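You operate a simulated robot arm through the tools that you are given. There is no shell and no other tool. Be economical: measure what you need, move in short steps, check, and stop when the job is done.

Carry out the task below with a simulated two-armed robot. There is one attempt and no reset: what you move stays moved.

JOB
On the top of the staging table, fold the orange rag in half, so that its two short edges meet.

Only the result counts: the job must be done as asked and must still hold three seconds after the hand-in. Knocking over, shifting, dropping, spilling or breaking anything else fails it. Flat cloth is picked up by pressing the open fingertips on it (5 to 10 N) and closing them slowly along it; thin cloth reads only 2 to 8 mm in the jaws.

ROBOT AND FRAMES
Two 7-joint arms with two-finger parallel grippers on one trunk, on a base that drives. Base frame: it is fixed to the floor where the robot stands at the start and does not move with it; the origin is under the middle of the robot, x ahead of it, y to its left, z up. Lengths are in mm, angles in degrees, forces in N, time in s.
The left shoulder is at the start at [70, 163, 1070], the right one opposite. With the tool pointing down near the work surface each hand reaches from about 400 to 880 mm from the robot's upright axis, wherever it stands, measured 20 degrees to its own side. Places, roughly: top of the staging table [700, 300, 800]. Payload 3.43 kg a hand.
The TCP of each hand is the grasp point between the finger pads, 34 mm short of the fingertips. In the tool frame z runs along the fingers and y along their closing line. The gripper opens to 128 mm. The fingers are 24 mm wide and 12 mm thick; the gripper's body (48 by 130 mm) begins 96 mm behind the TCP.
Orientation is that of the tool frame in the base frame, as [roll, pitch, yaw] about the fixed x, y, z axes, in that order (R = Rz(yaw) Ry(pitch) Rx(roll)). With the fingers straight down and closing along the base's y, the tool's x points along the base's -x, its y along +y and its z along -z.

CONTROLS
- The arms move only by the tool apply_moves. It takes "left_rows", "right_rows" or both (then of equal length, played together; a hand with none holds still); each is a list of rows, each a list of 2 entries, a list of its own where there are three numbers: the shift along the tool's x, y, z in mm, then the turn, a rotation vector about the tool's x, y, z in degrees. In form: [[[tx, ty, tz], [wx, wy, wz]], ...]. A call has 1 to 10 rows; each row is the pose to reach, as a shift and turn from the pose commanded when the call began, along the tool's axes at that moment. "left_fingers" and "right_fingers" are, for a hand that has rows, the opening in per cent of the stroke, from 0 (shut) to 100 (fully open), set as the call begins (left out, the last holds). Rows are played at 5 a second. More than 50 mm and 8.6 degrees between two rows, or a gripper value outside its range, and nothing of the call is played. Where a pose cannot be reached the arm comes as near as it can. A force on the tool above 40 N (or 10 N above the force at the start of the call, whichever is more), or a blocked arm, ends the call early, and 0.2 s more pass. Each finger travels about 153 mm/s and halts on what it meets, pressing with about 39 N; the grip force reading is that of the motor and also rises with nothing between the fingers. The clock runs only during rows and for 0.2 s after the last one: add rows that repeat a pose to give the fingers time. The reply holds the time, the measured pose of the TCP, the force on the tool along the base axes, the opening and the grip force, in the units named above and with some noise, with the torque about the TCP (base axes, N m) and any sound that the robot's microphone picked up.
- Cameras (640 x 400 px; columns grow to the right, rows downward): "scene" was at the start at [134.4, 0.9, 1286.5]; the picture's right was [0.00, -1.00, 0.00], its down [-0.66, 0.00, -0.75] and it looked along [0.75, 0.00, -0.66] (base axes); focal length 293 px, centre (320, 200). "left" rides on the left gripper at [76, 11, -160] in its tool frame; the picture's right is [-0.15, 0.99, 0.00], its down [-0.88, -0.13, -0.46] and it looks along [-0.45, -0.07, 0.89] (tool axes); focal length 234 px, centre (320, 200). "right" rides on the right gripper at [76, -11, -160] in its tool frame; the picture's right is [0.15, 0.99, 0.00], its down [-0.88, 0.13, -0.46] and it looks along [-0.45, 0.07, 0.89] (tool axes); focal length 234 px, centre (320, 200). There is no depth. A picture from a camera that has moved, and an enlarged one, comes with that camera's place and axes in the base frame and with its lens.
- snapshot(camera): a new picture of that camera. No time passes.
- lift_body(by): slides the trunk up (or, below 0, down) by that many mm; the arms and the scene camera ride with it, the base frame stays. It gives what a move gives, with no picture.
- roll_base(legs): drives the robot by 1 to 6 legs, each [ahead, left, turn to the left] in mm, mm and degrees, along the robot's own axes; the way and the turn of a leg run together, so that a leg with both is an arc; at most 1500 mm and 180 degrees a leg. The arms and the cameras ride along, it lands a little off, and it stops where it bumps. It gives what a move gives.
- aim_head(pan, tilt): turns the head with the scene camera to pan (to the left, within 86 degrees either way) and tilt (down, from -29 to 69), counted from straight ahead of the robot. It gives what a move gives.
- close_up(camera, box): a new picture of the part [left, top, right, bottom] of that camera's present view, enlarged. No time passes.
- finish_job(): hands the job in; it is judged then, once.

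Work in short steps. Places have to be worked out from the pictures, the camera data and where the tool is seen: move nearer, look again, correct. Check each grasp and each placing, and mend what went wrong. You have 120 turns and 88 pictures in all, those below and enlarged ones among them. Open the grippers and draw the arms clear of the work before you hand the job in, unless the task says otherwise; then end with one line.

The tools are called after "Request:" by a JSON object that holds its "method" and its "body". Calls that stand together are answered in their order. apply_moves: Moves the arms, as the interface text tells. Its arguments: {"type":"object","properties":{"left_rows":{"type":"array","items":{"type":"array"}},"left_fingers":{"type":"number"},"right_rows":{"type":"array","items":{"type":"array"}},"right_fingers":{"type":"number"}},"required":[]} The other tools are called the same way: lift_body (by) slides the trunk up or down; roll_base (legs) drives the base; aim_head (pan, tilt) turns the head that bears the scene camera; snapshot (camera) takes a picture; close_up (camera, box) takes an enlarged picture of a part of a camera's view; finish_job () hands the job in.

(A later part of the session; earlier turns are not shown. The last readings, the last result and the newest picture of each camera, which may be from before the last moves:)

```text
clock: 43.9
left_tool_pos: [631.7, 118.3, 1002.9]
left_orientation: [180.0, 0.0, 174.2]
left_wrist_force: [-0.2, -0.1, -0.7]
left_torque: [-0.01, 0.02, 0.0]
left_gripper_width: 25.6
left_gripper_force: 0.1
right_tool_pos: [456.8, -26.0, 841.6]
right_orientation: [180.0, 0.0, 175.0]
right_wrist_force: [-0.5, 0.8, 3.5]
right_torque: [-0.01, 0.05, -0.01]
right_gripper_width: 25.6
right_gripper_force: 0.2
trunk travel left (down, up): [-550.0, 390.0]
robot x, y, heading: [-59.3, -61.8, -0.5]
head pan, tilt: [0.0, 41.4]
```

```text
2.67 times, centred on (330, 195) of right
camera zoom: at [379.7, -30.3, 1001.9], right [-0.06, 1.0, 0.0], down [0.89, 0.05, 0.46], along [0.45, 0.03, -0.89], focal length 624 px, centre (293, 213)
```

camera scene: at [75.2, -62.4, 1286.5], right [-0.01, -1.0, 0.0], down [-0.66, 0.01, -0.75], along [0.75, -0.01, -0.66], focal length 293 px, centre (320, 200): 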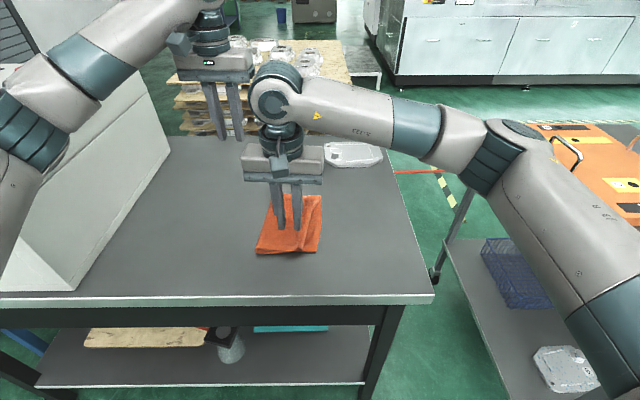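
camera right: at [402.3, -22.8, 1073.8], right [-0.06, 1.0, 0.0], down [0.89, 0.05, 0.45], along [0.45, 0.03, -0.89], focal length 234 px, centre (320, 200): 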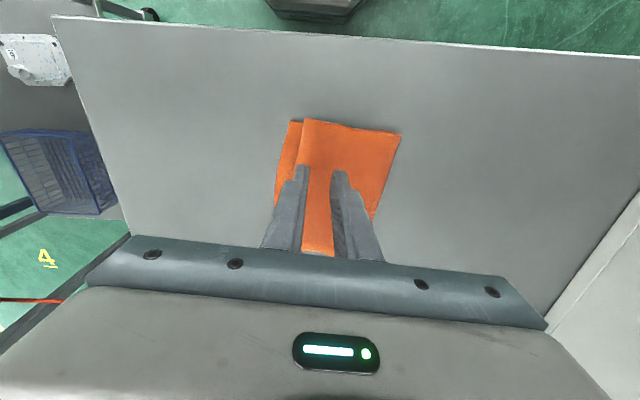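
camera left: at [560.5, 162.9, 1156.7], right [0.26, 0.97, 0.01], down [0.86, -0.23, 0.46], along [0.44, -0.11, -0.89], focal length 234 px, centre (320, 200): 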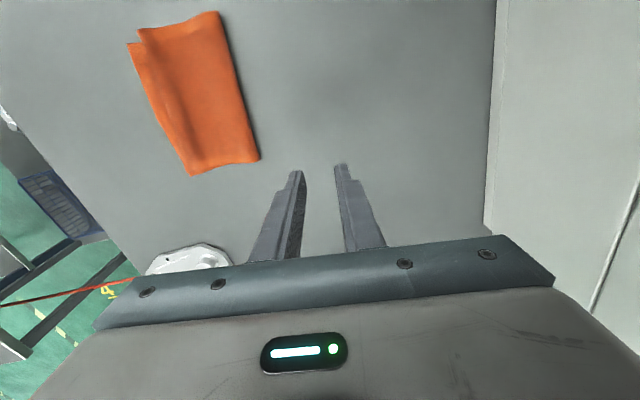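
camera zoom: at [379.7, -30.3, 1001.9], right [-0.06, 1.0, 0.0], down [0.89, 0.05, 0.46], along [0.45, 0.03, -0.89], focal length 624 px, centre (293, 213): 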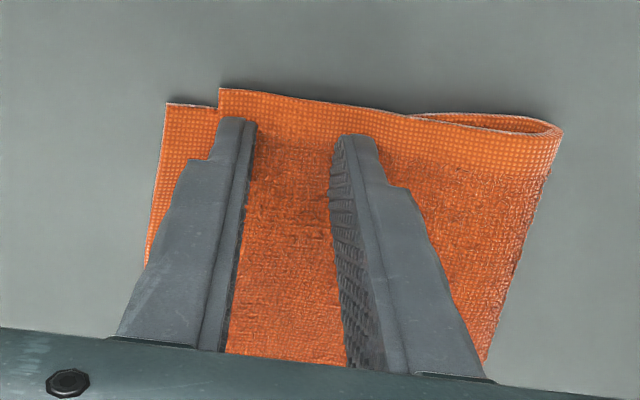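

The placement is good. I press about 1 mm more and close in stages.

Request:
{"method": "apply_moves", "body": {"right_rows": [[[0, 0, 1.3], [0, 0, 0]], [[0, 0, 1.3], [0, 0, 0]]], "right_fingers": 16}}

Request:
{"method": "apply_moves", "body": {"right_rows": [[[0, 0, 0], [0, 0, 0]]], "right_fingers": 12}}

Request:
{"method": "apply_moves", "body": {"right_rows": [[[0, 0, 0], [0, 0, 0]]], "right_fingers": 8}}

Request:
{"method": "apply_moves", "body": {"right_rows": [[[0, 0, 0], [0, 0, 0]]], "right_fingers": 4}}

Request:
{"method": "apply_moves", "body": {"right_rows": [[[0, 0, 0], [0, 0, 0]], [[0, 0, 0], [0, 0, 0]]], "right_fingers": 0}}

Request:
{"method": "apply_moves", "body": {"right_rows": [[[0, 0, -6], [0, 0, 0]], [[0, 0, -12], [0, 0, 0]], [[0, 0, -20], [0, 0, 0]], [[0, 0, -20], [0, 0, 0]]]}}

Request:
{"method": "close_up", "body": {"camera": "right", "box": [250, 120, 410, 270]}}

Request:
{"method": "close_up", "body": {"camera": "scene", "box": [230, 170, 350, 270]}}

```text
clock: 44.5
left_tool_pos: [631.7, 119.3, 1004.0]
left_orientation: [180.0, -0.1, 174.2]
left_wrist_force: [0.0, -0.3, -0.3]
left_torque: [0.0, 0.02, 0.01]
left_gripper_width: 25.9
left_gripper_force: 0.0
right_tool_pos: [456.2, -25.0, 840.7]
right_orientation: [179.9, 0.1, 174.9]
right_wrist_force: [1.6, -0.7, 6.4]
right_torque: [0.03, -0.02, 0.01]
right_gripper_width: 20.2
right_gripper_force: 0.1
trunk travel left (down, up): [-550.0, 390.0]
robot x, y, heading: [-60.1, -60.6, -0.7]
head pan, tilt: [0.0, 41.4]
```

```text
clock: 44.9
left_tool_pos: [631.5, 118.9, 1005.1]
left_orientation: [180.0, 0.0, 174.2]
left_wrist_force: [-0.3, 0.8, 0.2]
left_torque: [-0.02, 0.01, 0.0]
left_gripper_width: 25.5
left_gripper_force: 0.1
right_tool_pos: [456.5, -25.3, 839.1]
right_orientation: [-180.0, 0.1, 174.9]
right_wrist_force: [0.1, 0.3, 8.7]
right_torque: [-0.01, 0.01, 0.02]
right_gripper_width: 14.9
right_gripper_force: 0.1
trunk travel left (down, up): [-550.0, 390.0]
robot x, y, heading: [-58.9, -61.3, -0.5]
head pan, tilt: [0.0, 41.4]
```

```text
clock: 45.3
left_tool_pos: [631.4, 117.5, 1004.7]
left_orientation: [-180.0, -0.1, 174.2]
left_wrist_force: [-1.1, -0.8, 1.0]
left_torque: [-0.01, -0.02, 0.0]
left_gripper_width: 25.9
left_gripper_force: 0.1
right_tool_pos: [455.4, -25.7, 839.7]
right_orientation: [180.0, 0.0, 174.9]
right_wrist_force: [0.0, -0.5, 10.4]
right_torque: [-0.01, -0.01, 0.01]
right_gripper_width: 11.1
right_gripper_force: 0.7
trunk travel left (down, up): [-550.0, 390.0]
robot x, y, heading: [-58.7, -62.1, -0.5]
head pan, tilt: [0.0, 41.4]
```

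```text
clock: 45.7
left_tool_pos: [631.0, 118.1, 1004.3]
left_orientation: [-179.9, -0.1, 174.2]
left_wrist_force: [0.1, 0.3, -0.7]
left_torque: [-0.01, 0.04, 0.05]
left_gripper_width: 25.4
left_gripper_force: 0.1
right_tool_pos: [455.8, -25.4, 840.6]
right_orientation: [-180.0, 0.1, 175.0]
right_wrist_force: [-0.2, -0.5, 9.5]
right_torque: [-0.03, -0.01, 0.04]
right_gripper_width: 9.2
right_gripper_force: 3.7
trunk travel left (down, up): [-550.0, 390.0]
robot x, y, heading: [-56.4, -61.8, -0.6]
head pan, tilt: [0.0, 41.4]
```

```text
clock: 46.3
left_tool_pos: [631.2, 118.5, 1004.5]
left_orientation: [180.0, 0.0, 174.2]
left_wrist_force: [-0.4, -0.4, 0.0]
left_torque: [0.0, 0.0, -0.01]
left_gripper_width: 25.3
left_gripper_force: 0.1
right_tool_pos: [456.9, -25.2, 840.6]
right_orientation: [180.0, 0.0, 174.9]
right_wrist_force: [-0.4, -0.8, 8.9]
right_torque: [0.04, 0.0, 0.0]
right_gripper_width: 6.1
right_gripper_force: 39.0
trunk travel left (down, up): [-550.0, 390.0]
robot x, y, heading: [-57.1, -65.5, -0.7]
head pan, tilt: [0.0, 41.4]
```

```text
clock: 47.3
left_tool_pos: [632.3, 117.9, 1003.7]
left_orientation: [-180.0, 0.0, 174.2]
left_wrist_force: [0.8, 0.1, 0.1]
left_torque: [0.0, -0.01, -0.02]
left_gripper_width: 25.8
left_gripper_force: 0.0
right_tool_pos: [456.4, -26.0, 861.0]
right_orientation: [-180.0, -0.1, 175.0]
right_wrist_force: [1.1, -0.4, 0.4]
right_torque: [0.02, 0.01, 0.03]
right_gripper_width: 5.8
right_gripper_force: 38.7
trunk travel left (down, up): [-550.0, 390.0]
robot x, y, heading: [-61.5, -60.5, -0.4]
head pan, tilt: [0.0, 41.4]
```

```text
2.67 times, centred on (330, 195) of right
camera zoom: at [380.2, -30.5, 1020.6], right [-0.06, 1.0, 0.0], down [0.89, 0.05, 0.45], along [0.45, 0.03, -0.89], focal length 624 px, centre (293, 213)
```

zoom: 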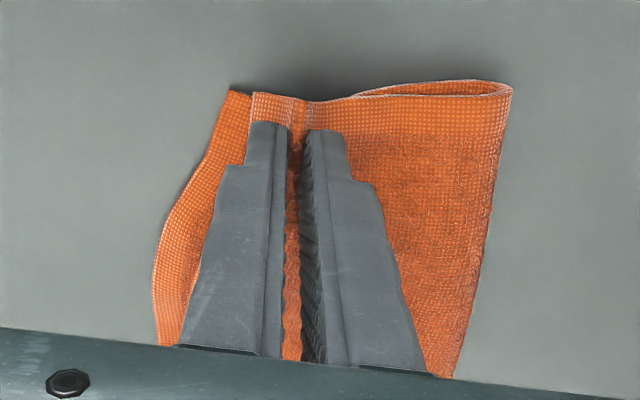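

```text
4.00 times, centred on (290, 220) of scene
camera zoom: at [75.4, -61.9, 1286.5], right [-0.01, -1.0, 0.0], down [-0.66, 0.01, -0.75], along [0.75, -0.01, -0.66], focal length 1173 px, centre (440, 120)
```

zoom: 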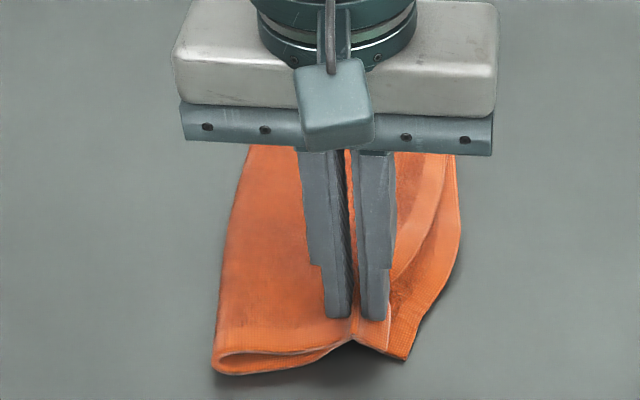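

Both layers were caught again (5.8 mm), with the lower one nested inside the upper's ridge. Loosening the grip slightly may let the inner layer drop while the pads keep the upper one, so I ease the fingers, lift a little and re-close.

Request:
{"method": "apply_moves", "body": {"right_rows": [[[0, 0, 0], [0, 0, 0]], [[0, 0, 0], [0, 0, 0]]], "right_fingers": 5}}

Request:
{"method": "apply_moves", "body": {"right_rows": [[[0, 0, -6], [0, 0, 0]], [[0, 0, -12], [0, 0, 0]]]}}

Request:
{"method": "close_up", "body": {"camera": "scene", "box": [230, 170, 350, 270]}}

```text
clock: 47.9
left_tool_pos: [631.1, 118.9, 1003.1]
left_orientation: [180.0, 0.1, 174.2]
left_wrist_force: [-0.4, 0.5, 0.7]
left_torque: [0.0, -0.02, 0.01]
left_gripper_width: 25.6
left_gripper_force: 0.1
right_tool_pos: [456.7, -25.1, 860.7]
right_orientation: [180.0, 0.0, 175.0]
right_wrist_force: [0.1, 0.5, -0.5]
right_torque: [-0.01, -0.03, 0.0]
right_gripper_width: 9.4
right_gripper_force: 2.1
trunk travel left (down, up): [-550.0, 390.0]
robot x, y, heading: [-58.8, -63.6, -0.5]
head pan, tilt: [0.0, 41.4]
```

```text
clock: 48.5
left_tool_pos: [631.0, 118.4, 1003.5]
left_orientation: [180.0, 0.0, 174.3]
left_wrist_force: [-0.4, -0.3, -0.1]
left_torque: [-0.02, 0.01, -0.04]
left_gripper_width: 25.5
left_gripper_force: 0.2
right_tool_pos: [456.0, -25.8, 872.4]
right_orientation: [179.9, 0.0, 175.1]
right_wrist_force: [-0.7, 0.0, -0.4]
right_torque: [0.0, -0.01, 0.04]
right_gripper_width: 9.0
right_gripper_force: 2.4
trunk travel left (down, up): [-550.0, 390.0]
robot x, y, heading: [-60.5, -63.8, -1.1]
head pan, tilt: [0.0, 41.4]
```

```text
4.00 times, centred on (290, 220) of scene
camera zoom: at [75.4, -61.8, 1286.5], right [-0.01, -1.0, 0.0], down [-0.66, 0.01, -0.75], along [0.75, -0.01, -0.66], focal length 1173 px, centre (440, 120)
```

zoom: 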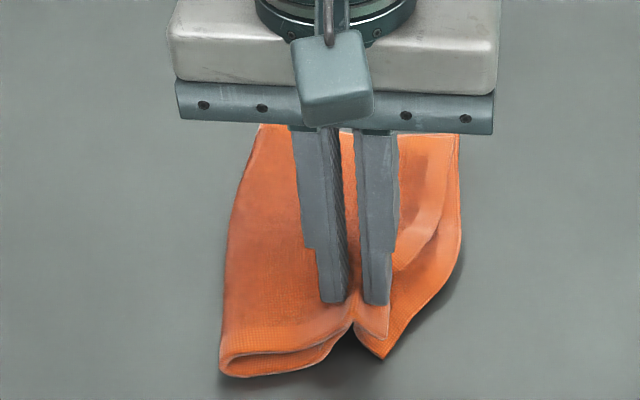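

The cloth springs open to 9 mm and holds at only 2 N. I open slightly more and lift.

Request:
{"method": "apply_moves", "body": {"right_rows": [[[0, 0, -4], [0, 0, 0]], [[0, 0, -10], [0, 0, 0]]], "right_fingers": 7}}

Request:
{"method": "close_up", "body": {"camera": "scene", "box": [230, 170, 350, 270]}}

```text
clock: 49.1
left_tool_pos: [630.8, 119.5, 1004.0]
left_orientation: [179.9, 0.0, 174.2]
left_wrist_force: [0.2, -0.2, -0.3]
left_torque: [0.01, 0.0, 0.01]
left_gripper_width: 25.6
left_gripper_force: 0.1
right_tool_pos: [457.6, -26.9, 881.9]
right_orientation: [-180.0, -0.1, 175.0]
right_wrist_force: [0.1, 1.0, 0.1]
right_torque: [-0.01, 0.01, 0.0]
right_gripper_width: 5.7
right_gripper_force: 8.1
trunk travel left (down, up): [-550.0, 390.0]
robot x, y, heading: [-57.2, -62.4, -0.9]
head pan, tilt: [0.0, 41.4]
```

```text
4.00 times, centred on (290, 220) of scene
camera zoom: at [75.4, -61.8, 1286.5], right [-0.01, -1.0, 0.0], down [-0.66, 0.01, -0.75], along [0.75, -0.01, -0.66], focal length 1173 px, centre (440, 120)
```

zoom: 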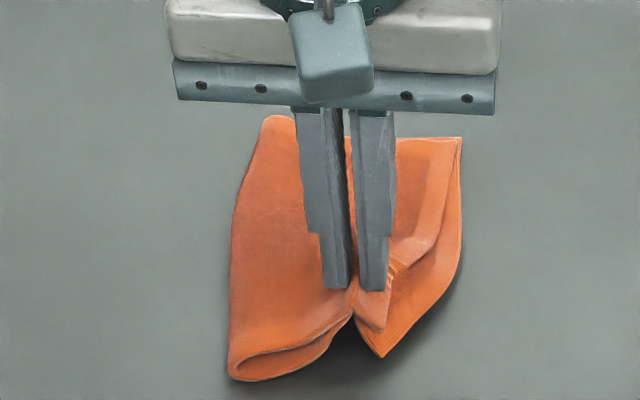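

The lower layer is slipping free. I carry on the same way.

Request:
{"method": "apply_moves", "body": {"right_rows": [[[0, 0, -6], [0, 0, 0]], [[0, 0, -14], [0, 0, 0]], [[0, 0, -14], [0, 0, 0]]]}}

Request:
{"method": "close_up", "body": {"camera": "scene", "box": [230, 170, 350, 270]}}

```text
clock: 49.9
left_tool_pos: [631.0, 117.9, 1003.1]
left_orientation: [-179.9, 0.0, 174.2]
left_wrist_force: [0.2, 0.4, 0.4]
left_torque: [0.0, -0.01, 0.0]
left_gripper_width: 25.6
left_gripper_force: 0.0
right_tool_pos: [456.8, -25.2, 896.4]
right_orientation: [180.0, 0.0, 175.1]
right_wrist_force: [-0.4, 0.4, -0.4]
right_torque: [0.01, -0.01, 0.01]
right_gripper_width: 8.9
right_gripper_force: 0.1
trunk travel left (down, up): [-550.0, 390.0]
robot x, y, heading: [-57.9, -59.1, -0.6]
head pan, tilt: [0.0, 41.4]
```

```text
4.00 times, centred on (290, 220) of scene
camera zoom: at [75.5, -61.9, 1286.5], right [-0.01, -1.0, 0.0], down [-0.66, 0.01, -0.75], along [0.75, -0.01, -0.66], focal length 1173 px, centre (440, 120)
```

zoom: 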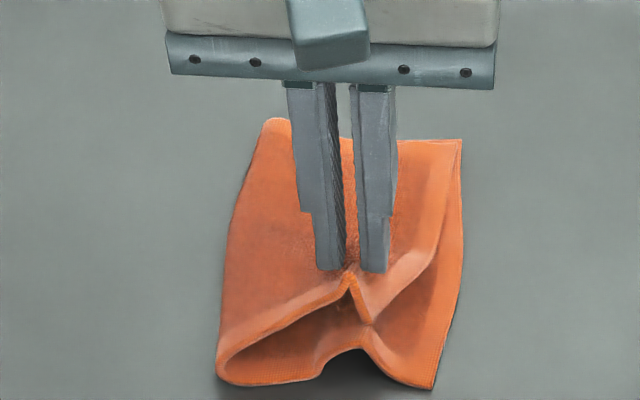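

The lower layer has dropped away and only the upper is held. I close firmly on it now.

Request:
{"method": "apply_moves", "body": {"right_rows": [[[0, 0, 0], [0, 0, 0]], [[0, 0, 0], [0, 0, 0]]], "right_fingers": 0}}

Request:
{"method": "close_up", "body": {"camera": "scene", "box": [230, 170, 350, 270]}}

Request:
{"method": "close_up", "body": {"camera": "right", "box": [250, 100, 410, 250]}}

```text
clock: 50.5
left_tool_pos: [630.9, 119.7, 1004.0]
left_orientation: [179.9, 0.0, 174.3]
left_wrist_force: [-0.3, 0.6, 0.8]
left_torque: [0.01, 0.0, 0.02]
left_gripper_width: 25.5
left_gripper_force: 0.0
right_tool_pos: [455.1, -25.3, 896.1]
right_orientation: [180.0, -0.1, 175.1]
right_wrist_force: [0.2, -0.8, -0.6]
right_torque: [-0.01, 0.02, 0.04]
right_gripper_width: 2.4
right_gripper_force: 36.6
trunk travel left (down, up): [-550.0, 390.0]
robot x, y, heading: [-57.2, -59.5, -0.8]
head pan, tilt: [0.0, 41.4]
```

```text
4.00 times, centred on (290, 220) of scene
camera zoom: at [75.4, -61.9, 1286.5], right [-0.01, -1.0, 0.0], down [-0.66, 0.01, -0.75], along [0.75, -0.01, -0.66], focal length 1173 px, centre (440, 120)
```

zoom: 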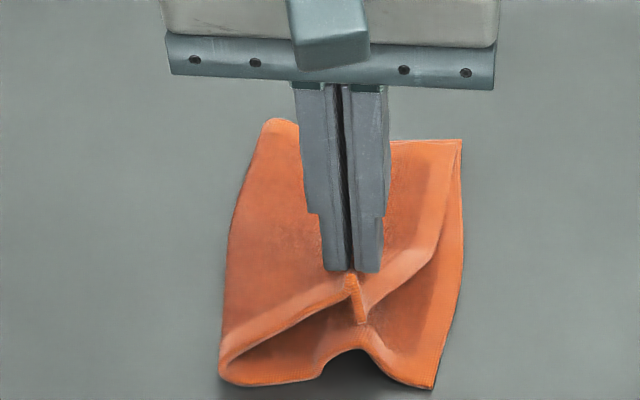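

```text
2.67 times, centred on (330, 175) of right
camera zoom: at [379.5, -30.3, 1056.7], right [-0.06, 1.0, 0.0], down [0.89, 0.05, 0.46], along [0.45, 0.03, -0.89], focal length 624 px, centre (293, 267)
```

zoom: 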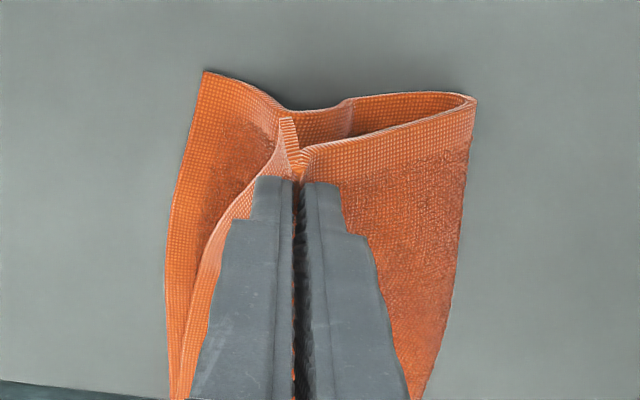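

Only the upper layer is held now, at 2.4 mm, with its hem hanging free. The lower layer has a wrinkle, so I first pull the upper up and to the left to straighten it through the crease.

Request:
{"method": "apply_moves", "body": {"right_rows": [[[0, 14, -8], [0, 0, 0]], [[0, 28, -16], [0, 0, 0]], [[0, 42, -23], [0, 0, 0]], [[0, 56, -28], [0, 0, 0]], [[0, 70, -30], [0, 0, 0]], [[0, 70, -30], [0, 0, 0]]]}}

Request:
{"method": "close_up", "body": {"camera": "scene", "box": [230, 170, 350, 270]}}

```text
clock: 51.9
left_tool_pos: [632.9, 118.4, 1002.9]
left_orientation: [179.9, 0.0, 174.2]
left_wrist_force: [0.4, -0.1, 0.5]
left_torque: [0.02, 0.02, 0.01]
left_gripper_width: 25.5
left_gripper_force: 0.1
right_tool_pos: [461.6, 45.4, 926.9]
right_orientation: [-180.0, 0.1, 175.0]
right_wrist_force: [0.4, -0.1, -0.1]
right_torque: [0.01, 0.0, 0.01]
right_gripper_width: 2.6
right_gripper_force: 37.1
trunk travel left (down, up): [-550.0, 390.0]
robot x, y, heading: [-60.2, -60.2, -0.7]
head pan, tilt: [0.0, 41.4]
```

```text
4.00 times, centred on (290, 220) of scene
camera zoom: at [75.4, -62.3, 1286.5], right [-0.01, -1.0, 0.0], down [-0.66, 0.01, -0.75], along [0.75, -0.01, -0.66], focal length 1173 px, centre (440, 120)
```

zoom: 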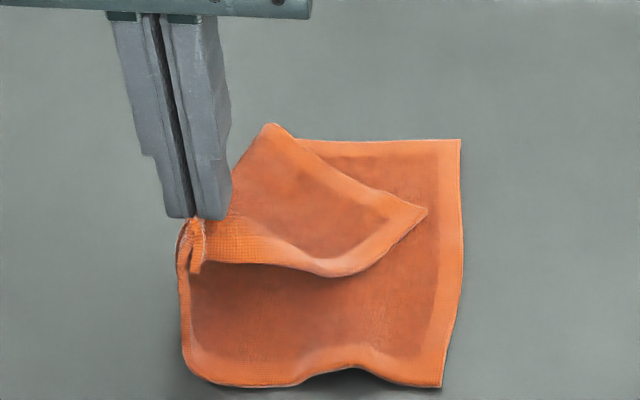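

The upper layer is open, but its far corner slid inward to about (546,-58). I bring the right hand back to straighten the upper short edge, so the left hand can take the far corner squarely and both corners can be placed together.

Request:
{"method": "apply_moves", "body": {"right_rows": [[[5, -15, 5], [0, 0, 0]], [[10, -30, 12], [0, 0, 0]], [[15, -45, 20], [0, 0, 0]], [[20, -60, 28], [0, 0, 0]], [[25, -75, 38], [0, 0, 0]], [[28, -88, 45], [0, 0, 0]], [[28, -88, 45], [0, 0, 0]]]}}

Request:
{"method": "close_up", "body": {"camera": "scene", "box": [230, 170, 350, 270]}}

Request:
{"method": "snapshot", "body": {"camera": "left"}}

```text
clock: 53.5
left_tool_pos: [630.8, 118.9, 1003.7]
left_orientation: [-179.8, -0.1, 174.2]
left_wrist_force: [-1.3, 0.3, 0.2]
left_torque: [-0.01, -0.03, 0.02]
left_gripper_width: 25.3
left_gripper_force: 0.0
right_tool_pos: [427.6, -41.1, 880.5]
right_orientation: [179.9, 0.0, 175.1]
right_wrist_force: [0.8, -0.7, 0.1]
right_torque: [-0.01, -0.03, 0.0]
right_gripper_width: 2.6
right_gripper_force: 36.9
trunk travel left (down, up): [-550.0, 390.0]
robot x, y, heading: [-60.1, -58.3, -0.7]
head pan, tilt: [0.0, 41.4]
```

```text
4.00 times, centred on (290, 220) of scene
camera zoom: at [75.4, -61.5, 1286.5], right [-0.01, -1.0, 0.0], down [-0.66, 0.01, -0.75], along [0.75, -0.01, -0.66], focal length 1173 px, centre (440, 120)
```

zoom: 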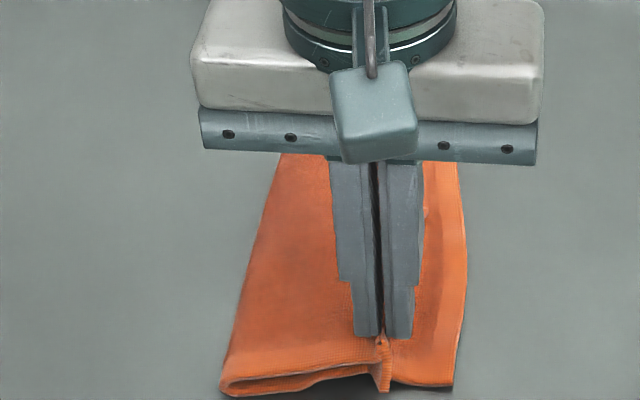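

```text
21 pictures are left
camera left: at [557.4, 138.3, 1163.1], right [0.25, 0.97, 0.0], down [0.86, -0.22, 0.46], along [0.44, -0.11, -0.89], focal length 234 px, centre (320, 200)
```

left: 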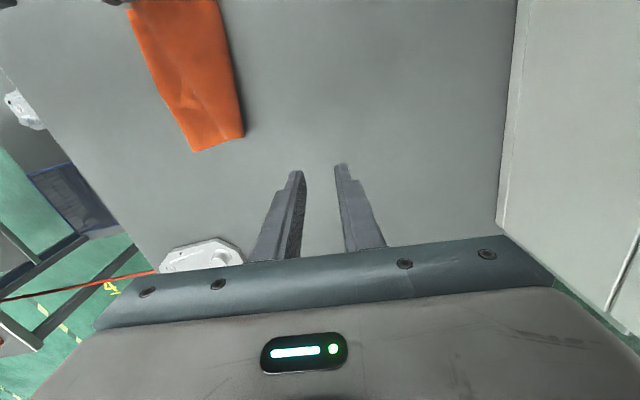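

I enlarge the left view to find the far upper corner.

Request:
{"method": "close_up", "body": {"camera": "left", "box": [110, 0, 290, 160]}}

```text
2.50 times, centred on (200, 80) of left
camera zoom: at [557.4, 138.3, 1163.1], right [0.25, 0.97, 0.0], down [0.86, -0.22, 0.46], along [0.44, -0.11, -0.89], focal length 585 px, centre (620, 500)
```

zoom: 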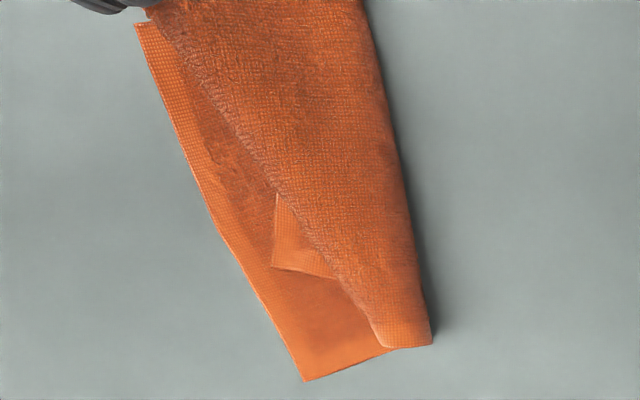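

The far part of the upper layer is tucked under, so a clean restart is better. I'll open the rag fully flat with the right hand pulling its corner left, then redo the two-hand fold that worked. First I move the left arm out of the way and lift the right hand back.

Request:
{"method": "apply_moves", "body": {"left_rows": [[[-17, -10, -20], [0, 0, 0]], [[-34, -20, -40], [0, 0, 0]], [[-51, -30, -60], [0, 0, 0]], [[-68, -40, -76], [0, 0, 0]], [[-85, -50, -76], [0, 0, 0]], [[-101, -60, -76], [0, 0, 0]], [[-116, -68, -76], [0, 0, 0]], [[-116, -68, -76], [0, 0, 0]]], "right_rows": [[[-4, 10, -15], [0, 0, 0]], [[-8, 24, -28], [0, 0, 0]], [[-12, 38, -38], [0, 0, 0]], [[-16, 52, -48], [0, 0, 0]], [[-20, 66, -55], [0, 0, 0]], [[-24, 80, -60], [0, 0, 0]], [[-28, 95, -60], [0, 0, 0]], [[-28, 95, -60], [0, 0, 0]]]}}

Request:
{"method": "apply_moves", "body": {"right_rows": [[[-5, 15, 0], [0, 0, 0]], [[-10, 30, 2], [0, 0, 0]], [[-15, 45, 8], [0, 0, 0]], [[-18, 60, 16], [0, 0, 0]], [[-20, 75, 26], [0, 0, 0]], [[-20, 90, 38], [0, 0, 0]], [[-20, 100, 50], [0, 0, 0]], [[-20, 100, 50], [0, 0, 0]]]}}

Request:
{"method": "snapshot", "body": {"camera": "scene"}}

```text
clock: 55.3
left_tool_pos: [733.0, 60.2, 1079.2]
left_orientation: [-179.6, 0.1, 176.0]
left_wrist_force: [-1.1, -0.5, -0.1]
left_torque: [0.07, 0.02, -0.01]
left_gripper_width: 25.7
left_gripper_force: 0.1
left hand out of reach, approached as far as the arm can: row 7, 8
right_tool_pos: [479.9, 35.8, 943.3]
right_orientation: [179.4, -0.1, 172.3]
right_wrist_force: [0.5, 0.1, -0.3]
right_torque: [-0.03, -0.04, 0.03]
right_gripper_width: 2.7
right_gripper_force: 37.3
trunk travel left (down, up): [-550.0, 390.0]
robot x, y, heading: [-60.0, -62.6, -0.5]
head pan, tilt: [0.0, 41.4]
```

```text
clock: 57.1
left_tool_pos: [728.8, 39.7, 1076.1]
left_orientation: [179.9, 0.0, 174.2]
left_wrist_force: [0.2, -0.3, 0.9]
left_torque: [0.01, 0.02, -0.02]
left_gripper_width: 25.5
left_gripper_force: 0.0
right_tool_pos: [491.6, 148.1, 891.4]
right_orientation: [179.9, 0.0, 174.8]
right_wrist_force: [0.0, -0.1, 0.8]
right_torque: [-0.01, 0.0, 0.02]
right_gripper_width: 2.5
right_gripper_force: 36.9
trunk travel left (down, up): [-550.0, 390.0]
robot x, y, heading: [-57.6, -58.4, -0.6]
head pan, tilt: [0.0, 41.4]
```

```text
19 pictures are left
camera scene: at [75.5, -62.1, 1286.5], right [-0.01, -1.0, 0.0], down [-0.66, 0.01, -0.75], along [0.75, -0.01, -0.66], focal length 293 px, centre (320, 200)
```

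scene: 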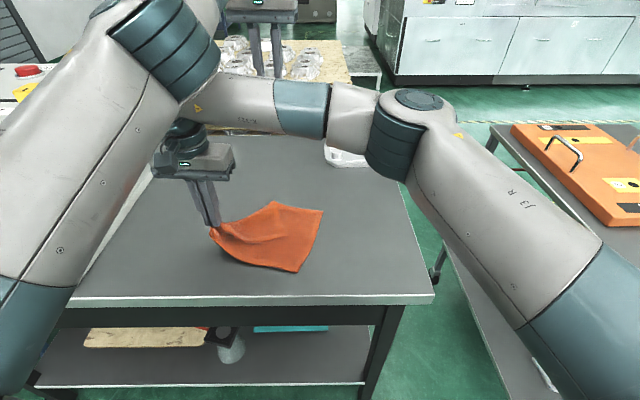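

The rag was pulled and turned somewhat. I enlarge to see its state.

Request:
{"method": "close_up", "body": {"camera": "scene", "box": [190, 180, 340, 290]}}

```text
3.64 times, centred on (265, 235) of scene
camera zoom: at [75.5, -62.1, 1286.5], right [-0.01, -1.0, 0.0], down [-0.66, 0.01, -0.75], along [0.75, -0.01, -0.66], focal length 1066 px, centre (520, 73)
```

zoom: 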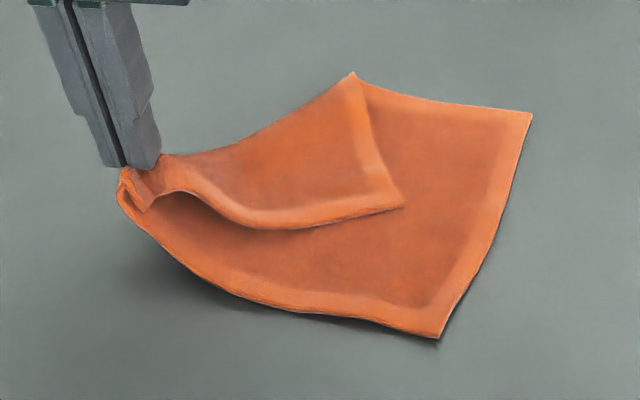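

The rag is now nearly open, with only its far-left corner folded over. Its right short edge is a clean single layer from (587,-74) to (412,-21). If I lift that edge with both hands until the rag hangs, the folded corner should fall open by itself. First I lay the held corner down and release it.

Request:
{"method": "apply_moves", "body": {"right_rows": [[[0, 0, 15], [0, 0, 0]], [[0, 0, 30], [0, 0, 0]], [[0, 0, 42], [0, 0, 0]], [[0, 0, 46], [0, 0, 0]], [[0, 0, 46], [0, 0, 0]]]}}

Request:
{"method": "apply_moves", "body": {"right_rows": [[[0, 0, 0], [0, 0, 0]], [[0, 0, 0], [0, 0, 0]], [[0, 0, -20], [0, 0, 0]], [[0, 0, -50], [0, 0, 0]], [[0, 0, -80], [0, 0, 0]], [[0, 0, -80], [0, 0, 0]]], "right_fingers": 20}}

```text
clock: 58.3
left_tool_pos: [729.2, 41.1, 1078.1]
left_orientation: [-180.0, 0.0, 174.2]
left_wrist_force: [1.4, 0.2, -0.4]
left_torque: [0.02, 0.05, 0.02]
left_gripper_width: 25.8
left_gripper_force: 0.0
right_tool_pos: [491.0, 148.5, 844.5]
right_orientation: [180.0, 0.0, 174.9]
right_wrist_force: [-0.7, 1.5, 3.8]
right_torque: [-0.01, 0.08, -0.01]
right_gripper_width: 2.8
right_gripper_force: 37.0
trunk travel left (down, up): [-550.0, 390.0]
robot x, y, heading: [-58.6, -59.7, -0.4]
head pan, tilt: [0.0, 41.4]
```

```text
clock: 59.7
left_tool_pos: [729.4, 41.2, 1091.6]
left_orientation: [179.8, 1.3, 174.2]
left_wrist_force: [-0.4, -0.1, -0.9]
left_torque: [0.01, -0.01, 0.0]
left_gripper_width: 25.8
left_gripper_force: 0.1
right_tool_pos: [491.4, 144.1, 905.6]
right_orientation: [-178.7, -0.9, 174.7]
right_wrist_force: [-1.2, -0.1, -0.2]
right_torque: [0.0, -0.03, 0.01]
right_gripper_width: 25.8
right_gripper_force: 0.0
trunk travel left (down, up): [-550.0, 390.0]
robot x, y, heading: [-58.6, -61.6, -0.6]
head pan, tilt: [0.0, 41.4]
```

The right arm brushed the left arm on its way up, so I move the right hand off to the right at low height first. I take it to the rag's near right corner and turn it to match the edge.

Request:
{"method": "apply_moves", "body": {"right_rows": [[[5, -20, 18], [0, 0, 1]], [[12, -50, 18], [0, 0, 3]], [[20, -85, 18], [0, 0, 5]], [[30, -120, 18], [0, 0, 8]], [[40, -145, 18], [0, 0, 10]], [[45, -158, 18], [0, 0, 11.7]], [[45, -158, 18], [0, 0, 11.7]]]}}

Request:
{"method": "apply_moves", "body": {"left_rows": [[[25, -18, 15], [0, 0, 2]], [[50, -36, 35], [0, 0, 4]], [[75, -54, 55], [0, 0, 6]], [[100, -74, 80], [0, 0, 8]], [[122, -92, 105], [0, 0, 10]], [[142, -108, 130], [0, 0, 11.7]], [[142, -108, 140], [0, 0, 11.7]], [[142, -108, 140], [0, 0, 11.7]]]}}

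Request:
{"method": "snapshot", "body": {"camera": "right"}}

Request:
{"method": "snapshot", "body": {"camera": "left"}}

```text
clock: 61.3
left_tool_pos: [729.6, 40.2, 1078.1]
left_orientation: [-180.0, 0.0, 174.3]
left_wrist_force: [0.3, -1.2, -0.5]
left_torque: [-0.05, -0.02, 0.0]
left_gripper_width: 25.6
left_gripper_force: 0.1
right_tool_pos: [431.3, -4.9, 907.1]
right_orientation: [180.0, -0.1, 163.2]
right_wrist_force: [-0.1, -0.1, 0.4]
right_torque: [0.03, 0.0, 0.0]
right_gripper_width: 25.5
right_gripper_force: 0.0
trunk travel left (down, up): [-550.0, 390.0]
robot x, y, heading: [-55.0, -61.4, -0.6]
head pan, tilt: [0.0, 41.4]
```

```text
clock: 63.1
left_tool_pos: [577.0, -53.3, 936.2]
left_orientation: [180.0, 0.0, 162.5]
left_wrist_force: [-0.3, 0.7, 0.1]
left_torque: [0.05, 0.04, 0.01]
left_gripper_width: 25.8
left_gripper_force: 0.1
right_tool_pos: [431.9, -5.6, 907.4]
right_orientation: [180.0, -0.1, 163.4]
right_wrist_force: [0.2, 0.3, 0.2]
right_torque: [-0.02, 0.04, 0.01]
right_gripper_width: 25.8
right_gripper_force: 0.1
trunk travel left (down, up): [-550.0, 390.0]
robot x, y, heading: [-58.8, -62.2, -0.5]
head pan, tilt: [0.0, 41.4]
```

```text
17 pictures are left
camera right: at [356.6, 6.2, 1067.6], right [0.14, 0.99, 0.0], down [0.88, -0.13, 0.46], along [0.45, -0.07, -0.89], focal length 234 px, centre (320, 200)
```

right: 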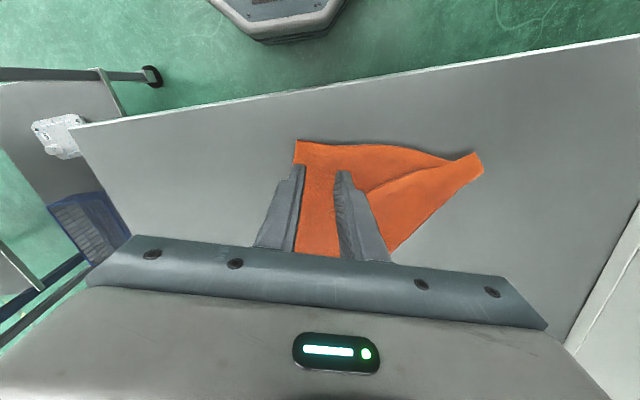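

```text
16 pictures are left
camera left: at [507.9, -19.3, 1096.0], right [0.44, 0.9, 0.0], down [0.8, -0.39, 0.46], along [0.41, -0.2, -0.89], focal length 234 px, centre (320, 200)
```

left: 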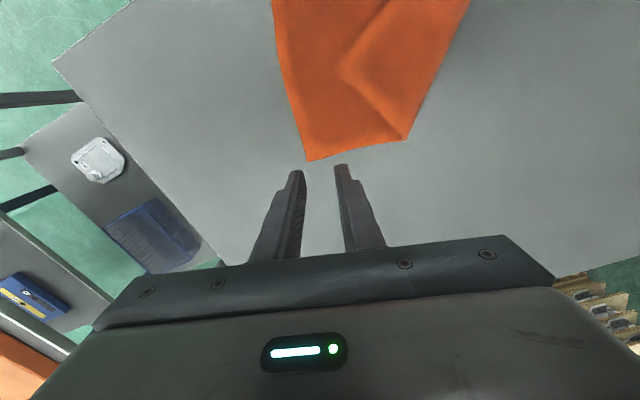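

The right-edge corners are at (413,-31) and (586,-73). I nudge the right hand about 13 mm to the right and lower both to just above the cloth.

Request:
{"method": "apply_moves", "body": {"left_rows": [[[2, 0, 25], [0, 0, -1]], [[2, 0, 50], [0, 0, -2.5]], [[2, 0, 75], [0, 0, -2.5]], [[2, 0, 90], [0, 0, -2.5]], [[2, 0, 96], [0, 0, -2.5]], [[2, 0, 96], [0, 0, -2.5]]], "right_rows": [[[-5, -12, 15], [0, 0, -1]], [[-5, -12, 30], [0, 0, -2.5]], [[-5, -12, 45], [0, 0, -2.5]], [[-5, -12, 60], [0, 0, -2.5]], [[-5, -12, 67], [0, 0, -2.5]], [[-5, -12, 67], [0, 0, -2.5]]]}}

Request:
{"method": "close_up", "body": {"camera": "left", "box": [240, 100, 400, 220]}}

Request:
{"method": "close_up", "body": {"camera": "right", "box": [240, 100, 400, 220]}}

```text
clock: 64.5
left_tool_pos: [574.4, -51.1, 841.7]
left_orientation: [179.9, 0.0, 165.0]
left_wrist_force: [-0.5, -0.6, -0.5]
left_torque: [0.01, 0.03, 0.0]
left_gripper_width: 25.5
left_gripper_force: 0.0
right_tool_pos: [433.1, -16.3, 840.3]
right_orientation: [-180.0, -0.1, 165.9]
right_wrist_force: [0.2, 0.3, 0.1]
right_torque: [0.03, -0.01, -0.01]
right_gripper_width: 25.7
right_gripper_force: 0.1
trunk travel left (down, up): [-550.0, 390.0]
robot x, y, heading: [-59.0, -61.4, -0.3]
head pan, tilt: [0.0, 41.4]
```

```text
3.33 times, centred on (320, 160) of left
camera zoom: at [505.1, -21.2, 1000.9], right [0.4, 0.92, 0.0], down [0.82, -0.35, 0.46], along [0.42, -0.18, -0.89], focal length 781 px, centre (320, 333)
```

zoom: 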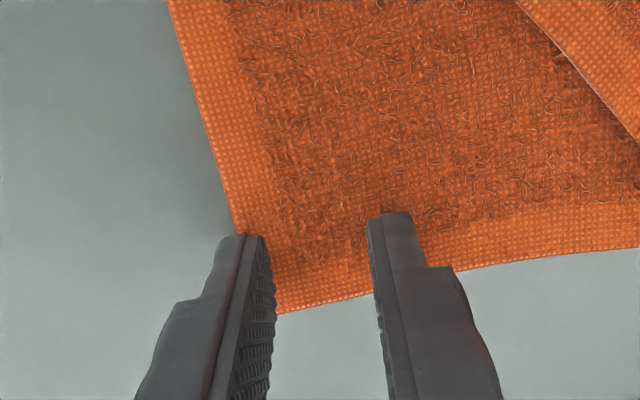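

```text
3.33 times, centred on (320, 160) of right
camera zoom: at [358.0, -10.2, 1000.7], right [0.1, 0.99, 0.0], down [0.89, -0.09, 0.46], along [0.45, -0.05, -0.89], focal length 781 px, centre (320, 333)
```

zoom: 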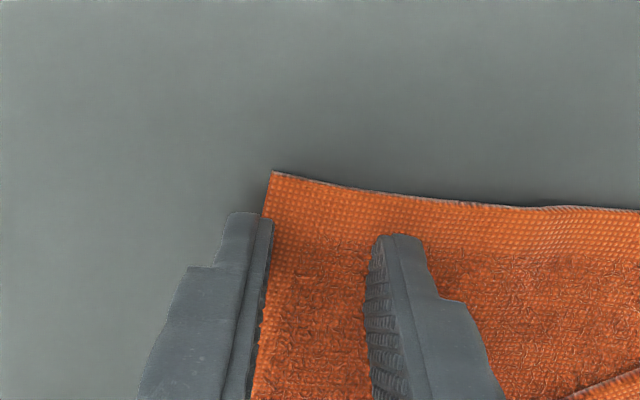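

The placement is good. I press down to about 5 to 7 N and close in stages.

Request:
{"method": "apply_moves", "body": {"left_rows": [[[0, 1, 3], [0, 0, 0]], [[0, 1, 4.5], [0, 0, 0]], [[0, 1, 4.8], [0, 0, 0]], [[0, 1, 4.8], [0, 0, 0]]], "right_rows": [[[0, 2, 2], [0, 0, 0]], [[0, 2, 3.2], [0, 0, 0]], [[0, 2, 3.7], [0, 0, 0]], [[0, 2, 3.7], [0, 0, 0]]]}}

```text
clock: 65.5
left_tool_pos: [574.8, -52.3, 836.8]
left_orientation: [180.0, 0.1, 165.0]
left_wrist_force: [2.1, 0.2, 6.5]
left_torque: [0.05, -0.07, 0.0]
left_gripper_width: 25.6
left_gripper_force: 0.1
right_tool_pos: [434.5, -15.5, 836.7]
right_orientation: [179.9, 0.1, 165.9]
right_wrist_force: [0.6, -1.6, 8.9]
right_torque: [-0.06, -0.05, 0.01]
right_gripper_width: 25.3
right_gripper_force: 0.1
trunk travel left (down, up): [-550.0, 390.0]
robot x, y, heading: [-57.9, -62.5, -0.7]
head pan, tilt: [0.0, 41.4]
```

The press reads 6.5 and 8.9 N. I close both in stages as before.

Request:
{"method": "apply_moves", "body": {"left_rows": [[[0, 0, 0], [0, 0, 0]]], "right_rows": [[[0, 0, -0.3], [0, 0, 0]]], "left_fingers": 16, "right_fingers": 16}}

Request:
{"method": "apply_moves", "body": {"left_rows": [[[0, 0, 0], [0, 0, 0]]], "right_rows": [[[0, 0, 0], [0, 0, 0]]], "left_fingers": 12, "right_fingers": 12}}

Request:
{"method": "apply_moves", "body": {"left_rows": [[[0, 0, 0], [0, 0, 0]]], "right_rows": [[[0, 0, 0], [0, 0, 0]]], "left_fingers": 8, "right_fingers": 8}}

Request:
{"method": "apply_moves", "body": {"left_rows": [[[0, 0, 0], [0, 0, 0]]], "right_rows": [[[0, 0, 0], [0, 0, 0]]], "left_fingers": 4, "right_fingers": 4}}

Request:
{"method": "apply_moves", "body": {"left_rows": [[[0, 0, 0], [0, 0, 0]], [[0, 0, 0], [0, 0, 0]]], "right_rows": [[[0, 0, 0], [0, 0, 0]], [[0, 0, 0], [0, 0, 0]]], "left_fingers": 0, "right_fingers": 0}}

```text
clock: 65.9
left_tool_pos: [574.9, -51.1, 837.8]
left_orientation: [-180.0, 0.2, 165.0]
left_wrist_force: [0.2, -0.4, 7.0]
left_torque: [0.01, 0.0, 0.02]
left_gripper_width: 20.0
left_gripper_force: 0.0
right_tool_pos: [434.2, -15.5, 836.9]
right_orientation: [180.0, 0.0, 165.9]
right_wrist_force: [0.6, 0.0, 7.5]
right_torque: [0.03, 0.01, -0.01]
right_gripper_width: 19.4
right_gripper_force: 0.1
trunk travel left (down, up): [-550.0, 390.0]
robot x, y, heading: [-58.2, -61.8, -0.6]
head pan, tilt: [0.0, 41.4]
```

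```text
clock: 66.3
left_tool_pos: [574.6, -52.1, 836.1]
left_orientation: [-180.0, 0.1, 165.1]
left_wrist_force: [0.4, 0.5, 6.8]
left_torque: [0.01, 0.04, -0.02]
left_gripper_width: 14.6
left_gripper_force: 0.0
right_tool_pos: [435.1, -15.5, 837.6]
right_orientation: [-180.0, 0.0, 165.8]
right_wrist_force: [-0.2, 0.3, 7.0]
right_torque: [0.01, -0.01, -0.02]
right_gripper_width: 14.6
right_gripper_force: 0.0
trunk travel left (down, up): [-550.0, 390.0]
robot x, y, heading: [-57.1, -61.7, -0.5]
head pan, tilt: [0.0, 41.4]
```

```text
clock: 66.7
left_tool_pos: [574.5, -51.6, 837.0]
left_orientation: [179.9, 0.1, 164.9]
left_wrist_force: [0.2, 0.1, 6.9]
left_torque: [0.02, 0.03, 0.0]
left_gripper_width: 9.5
left_gripper_force: 0.1
right_tool_pos: [434.2, -15.5, 837.0]
right_orientation: [180.0, 0.0, 165.8]
right_wrist_force: [0.1, 0.3, 8.1]
right_torque: [0.02, 0.0, 0.02]
right_gripper_width: 9.6
right_gripper_force: 0.1
trunk travel left (down, up): [-550.0, 390.0]
robot x, y, heading: [-58.0, -60.1, -0.8]
head pan, tilt: [0.0, 41.4]
```

```text
clock: 67.1
left_tool_pos: [574.5, -50.6, 837.1]
left_orientation: [-179.9, 0.2, 165.0]
left_wrist_force: [0.6, 0.7, 6.7]
left_torque: [0.02, 0.04, 0.01]
left_gripper_width: 6.1
left_gripper_force: 0.5
right_tool_pos: [434.0, -15.6, 837.2]
right_orientation: [180.0, -0.1, 165.8]
right_wrist_force: [0.7, 0.4, 7.0]
right_torque: [0.03, 0.01, 0.02]
right_gripper_width: 6.5
right_gripper_force: 1.5
trunk travel left (down, up): [-550.0, 390.0]
robot x, y, heading: [-58.4, -63.0, -0.9]
head pan, tilt: [0.0, 41.4]
```

```text
clock: 67.7
left_tool_pos: [574.8, -50.9, 837.2]
left_orientation: [-180.0, 0.1, 165.0]
left_wrist_force: [1.2, -0.3, 7.4]
left_torque: [0.05, 0.0, 0.01]
left_gripper_width: 3.4
left_gripper_force: 38.4
right_tool_pos: [435.0, -15.8, 837.1]
right_orientation: [-180.0, 0.1, 165.9]
right_wrist_force: [0.3, 0.8, 8.2]
right_torque: [0.03, -0.03, -0.04]
right_gripper_width: 3.8
right_gripper_force: 38.3
trunk travel left (down, up): [-550.0, 390.0]
robot x, y, heading: [-56.9, -60.8, -0.7]
head pan, tilt: [0.0, 41.4]
```

Both corners are held (3.4 and 3.8 mm). I lift until the rag hangs clear, shifting left a little during the lift and then back.

Request:
{"method": "apply_moves", "body": {"left_rows": [[[0, 0, -15], [0, 0, 0]], [[0, 8, -40], [0, 0, 0]], [[0, 16, -66], [0, 0, 0]], [[0, 24, -92], [0, 0, 0]], [[0, 32, -118], [0, 0, 0]], [[0, 40, -144], [0, 0, 0]], [[0, 40, -170], [0, 0, 0]], [[0, 40, -196], [0, 0, 0]], [[0, 40, -222], [0, 0, 0]], [[0, 40, -255], [0, 0, 0]]], "right_rows": [[[0, 0, -15], [0, 0, 0]], [[0, 8, -40], [0, 0, 0]], [[0, 16, -66], [0, 0, 0]], [[0, 24, -92], [0, 0, 0]], [[0, 32, -118], [0, 0, 0]], [[0, 40, -144], [0, 0, 0]], [[0, 40, -170], [0, 0, 0]], [[0, 40, -196], [0, 0, 0]], [[0, 40, -222], [0, 0, 0]], [[0, 40, -255], [0, 0, 0]]]}}

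Request:
{"method": "apply_moves", "body": {"left_rows": [[[0, -8, 0], [0, 0, 0]], [[0, -18, 0], [0, 0, 0]], [[0, -28, 0], [0, 0, 0]], [[0, -36, 0], [0, 0, 0]], [[0, -40, 0], [0, 0, 0]], [[0, -40, 0], [0, 0, 0]], [[0, -40, 0], [0, 0, 0]], [[0, -40, 0], [0, 0, 0]], [[0, -40, 0], [0, 0, 0]]], "right_rows": [[[0, -8, 0], [0, 0, 0]], [[0, -18, 0], [0, 0, 0]], [[0, -28, 0], [0, 0, 0]], [[0, -36, 0], [0, 0, 0]], [[0, -40, 0], [0, 0, 0]], [[0, -40, 0], [0, 0, 0]], [[0, -40, 0], [0, 0, 0]], [[0, -40, 0], [0, 0, 0]], [[0, -40, 0], [0, 0, 0]]]}}

Request:
{"method": "snapshot", "body": {"camera": "scene"}}

```text
clock: 69.9
left_tool_pos: [585.1, -11.8, 1091.3]
left_orientation: [180.0, 0.0, 164.9]
left_wrist_force: [-1.5, -0.5, -0.8]
left_torque: [-0.03, 0.0, 0.02]
left_gripper_width: 3.6
left_gripper_force: 38.2
right_tool_pos: [442.2, 24.0, 1093.3]
right_orientation: [180.0, 0.1, 165.7]
right_wrist_force: [-0.4, 0.6, -0.1]
right_torque: [0.0, -0.08, 0.0]
right_gripper_width: 3.9
right_gripper_force: 37.5
trunk travel left (down, up): [-550.0, 390.0]
robot x, y, heading: [-62.7, -58.5, -0.5]
head pan, tilt: [0.0, 41.4]
```

```text
clock: 71.9
left_tool_pos: [576.9, -51.0, 1091.8]
left_orientation: [-180.0, 0.0, 165.0]
left_wrist_force: [-0.4, -0.1, 0.0]
left_torque: [0.02, -0.04, 0.02]
left_gripper_width: 3.6
left_gripper_force: 38.1
right_tool_pos: [435.4, -15.3, 1091.7]
right_orientation: [-180.0, -0.1, 165.8]
right_wrist_force: [-0.1, 0.8, 0.5]
right_torque: [0.02, 0.02, 0.0]
right_gripper_width: 3.5
right_gripper_force: 38.1
trunk travel left (down, up): [-550.0, 390.0]
robot x, y, heading: [-56.3, -61.0, -0.5]
head pan, tilt: [0.0, 41.4]
```

```text
13 pictures are left
camera scene: at [75.4, -61.9, 1286.5], right [-0.01, -1.0, 0.0], down [-0.66, 0.01, -0.75], along [0.75, -0.01, -0.66], focal length 293 px, centre (320, 200)
```

scene: 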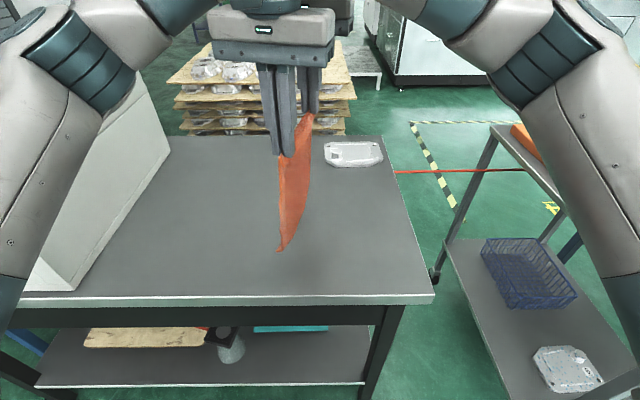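

The rag hangs fully open again, with its bottom about 52 mm above the table. I lay the lower half down toward the left along the rag's own axis, as before.

Request:
{"method": "apply_moves", "body": {"left_rows": [[[0, 0, 25], [0, 0, 0]], [[0, 2, 45], [0, 0, 0]], [[0, 12, 56], [0, 0, 0]], [[0, 26, 66], [0, 0, 0]], [[0, 40, 78], [0, 0, 0]], [[0, 54, 92], [0, 0, 0]], [[0, 68, 107], [0, 0, 0]], [[0, 80, 122], [0, 0, 0]], [[0, 80, 122], [0, 0, 0]]], "right_rows": [[[0, 0, 25], [0, 0, 0]], [[0, 2, 45], [0, 0, 0]], [[0, 12, 56], [0, 0, 0]], [[0, 26, 66], [0, 0, 0]], [[0, 40, 78], [0, 0, 0]], [[0, 54, 92], [0, 0, 0]], [[0, 68, 107], [0, 0, 0]], [[0, 80, 122], [0, 0, 0]], [[0, 80, 122], [0, 0, 0]]]}}

Request:
{"method": "close_up", "body": {"camera": "scene", "box": [190, 120, 370, 290]}}

```text
clock: 73.9
left_tool_pos: [596.1, 25.1, 968.8]
left_orientation: [-180.0, 0.0, 164.9]
left_wrist_force: [-0.7, -0.3, 0.4]
left_torque: [0.02, 0.06, -0.01]
left_gripper_width: 3.4
left_gripper_force: 38.7
right_tool_pos: [453.3, 62.8, 970.0]
right_orientation: [180.0, 0.0, 165.7]
right_wrist_force: [1.1, -0.4, -0.5]
right_torque: [0.02, -0.07, 0.02]
right_gripper_width: 3.7
right_gripper_force: 38.1
trunk travel left (down, up): [-550.0, 390.0]
robot x, y, heading: [-60.9, -65.9, -0.5]
head pan, tilt: [0.0, 41.4]
```

```text
2.35 times, centred on (280, 205) of scene
camera zoom: at [75.0, -62.5, 1286.5], right [-0.01, -1.0, 0.0], down [-0.66, 0.01, -0.75], along [0.75, -0.01, -0.66], focal length 690 px, centre (414, 188)
```

zoom: 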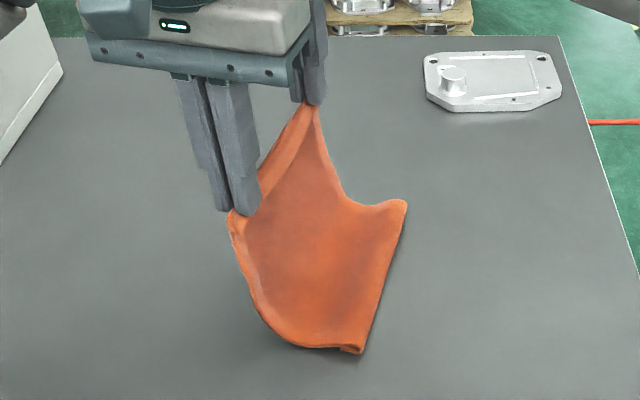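

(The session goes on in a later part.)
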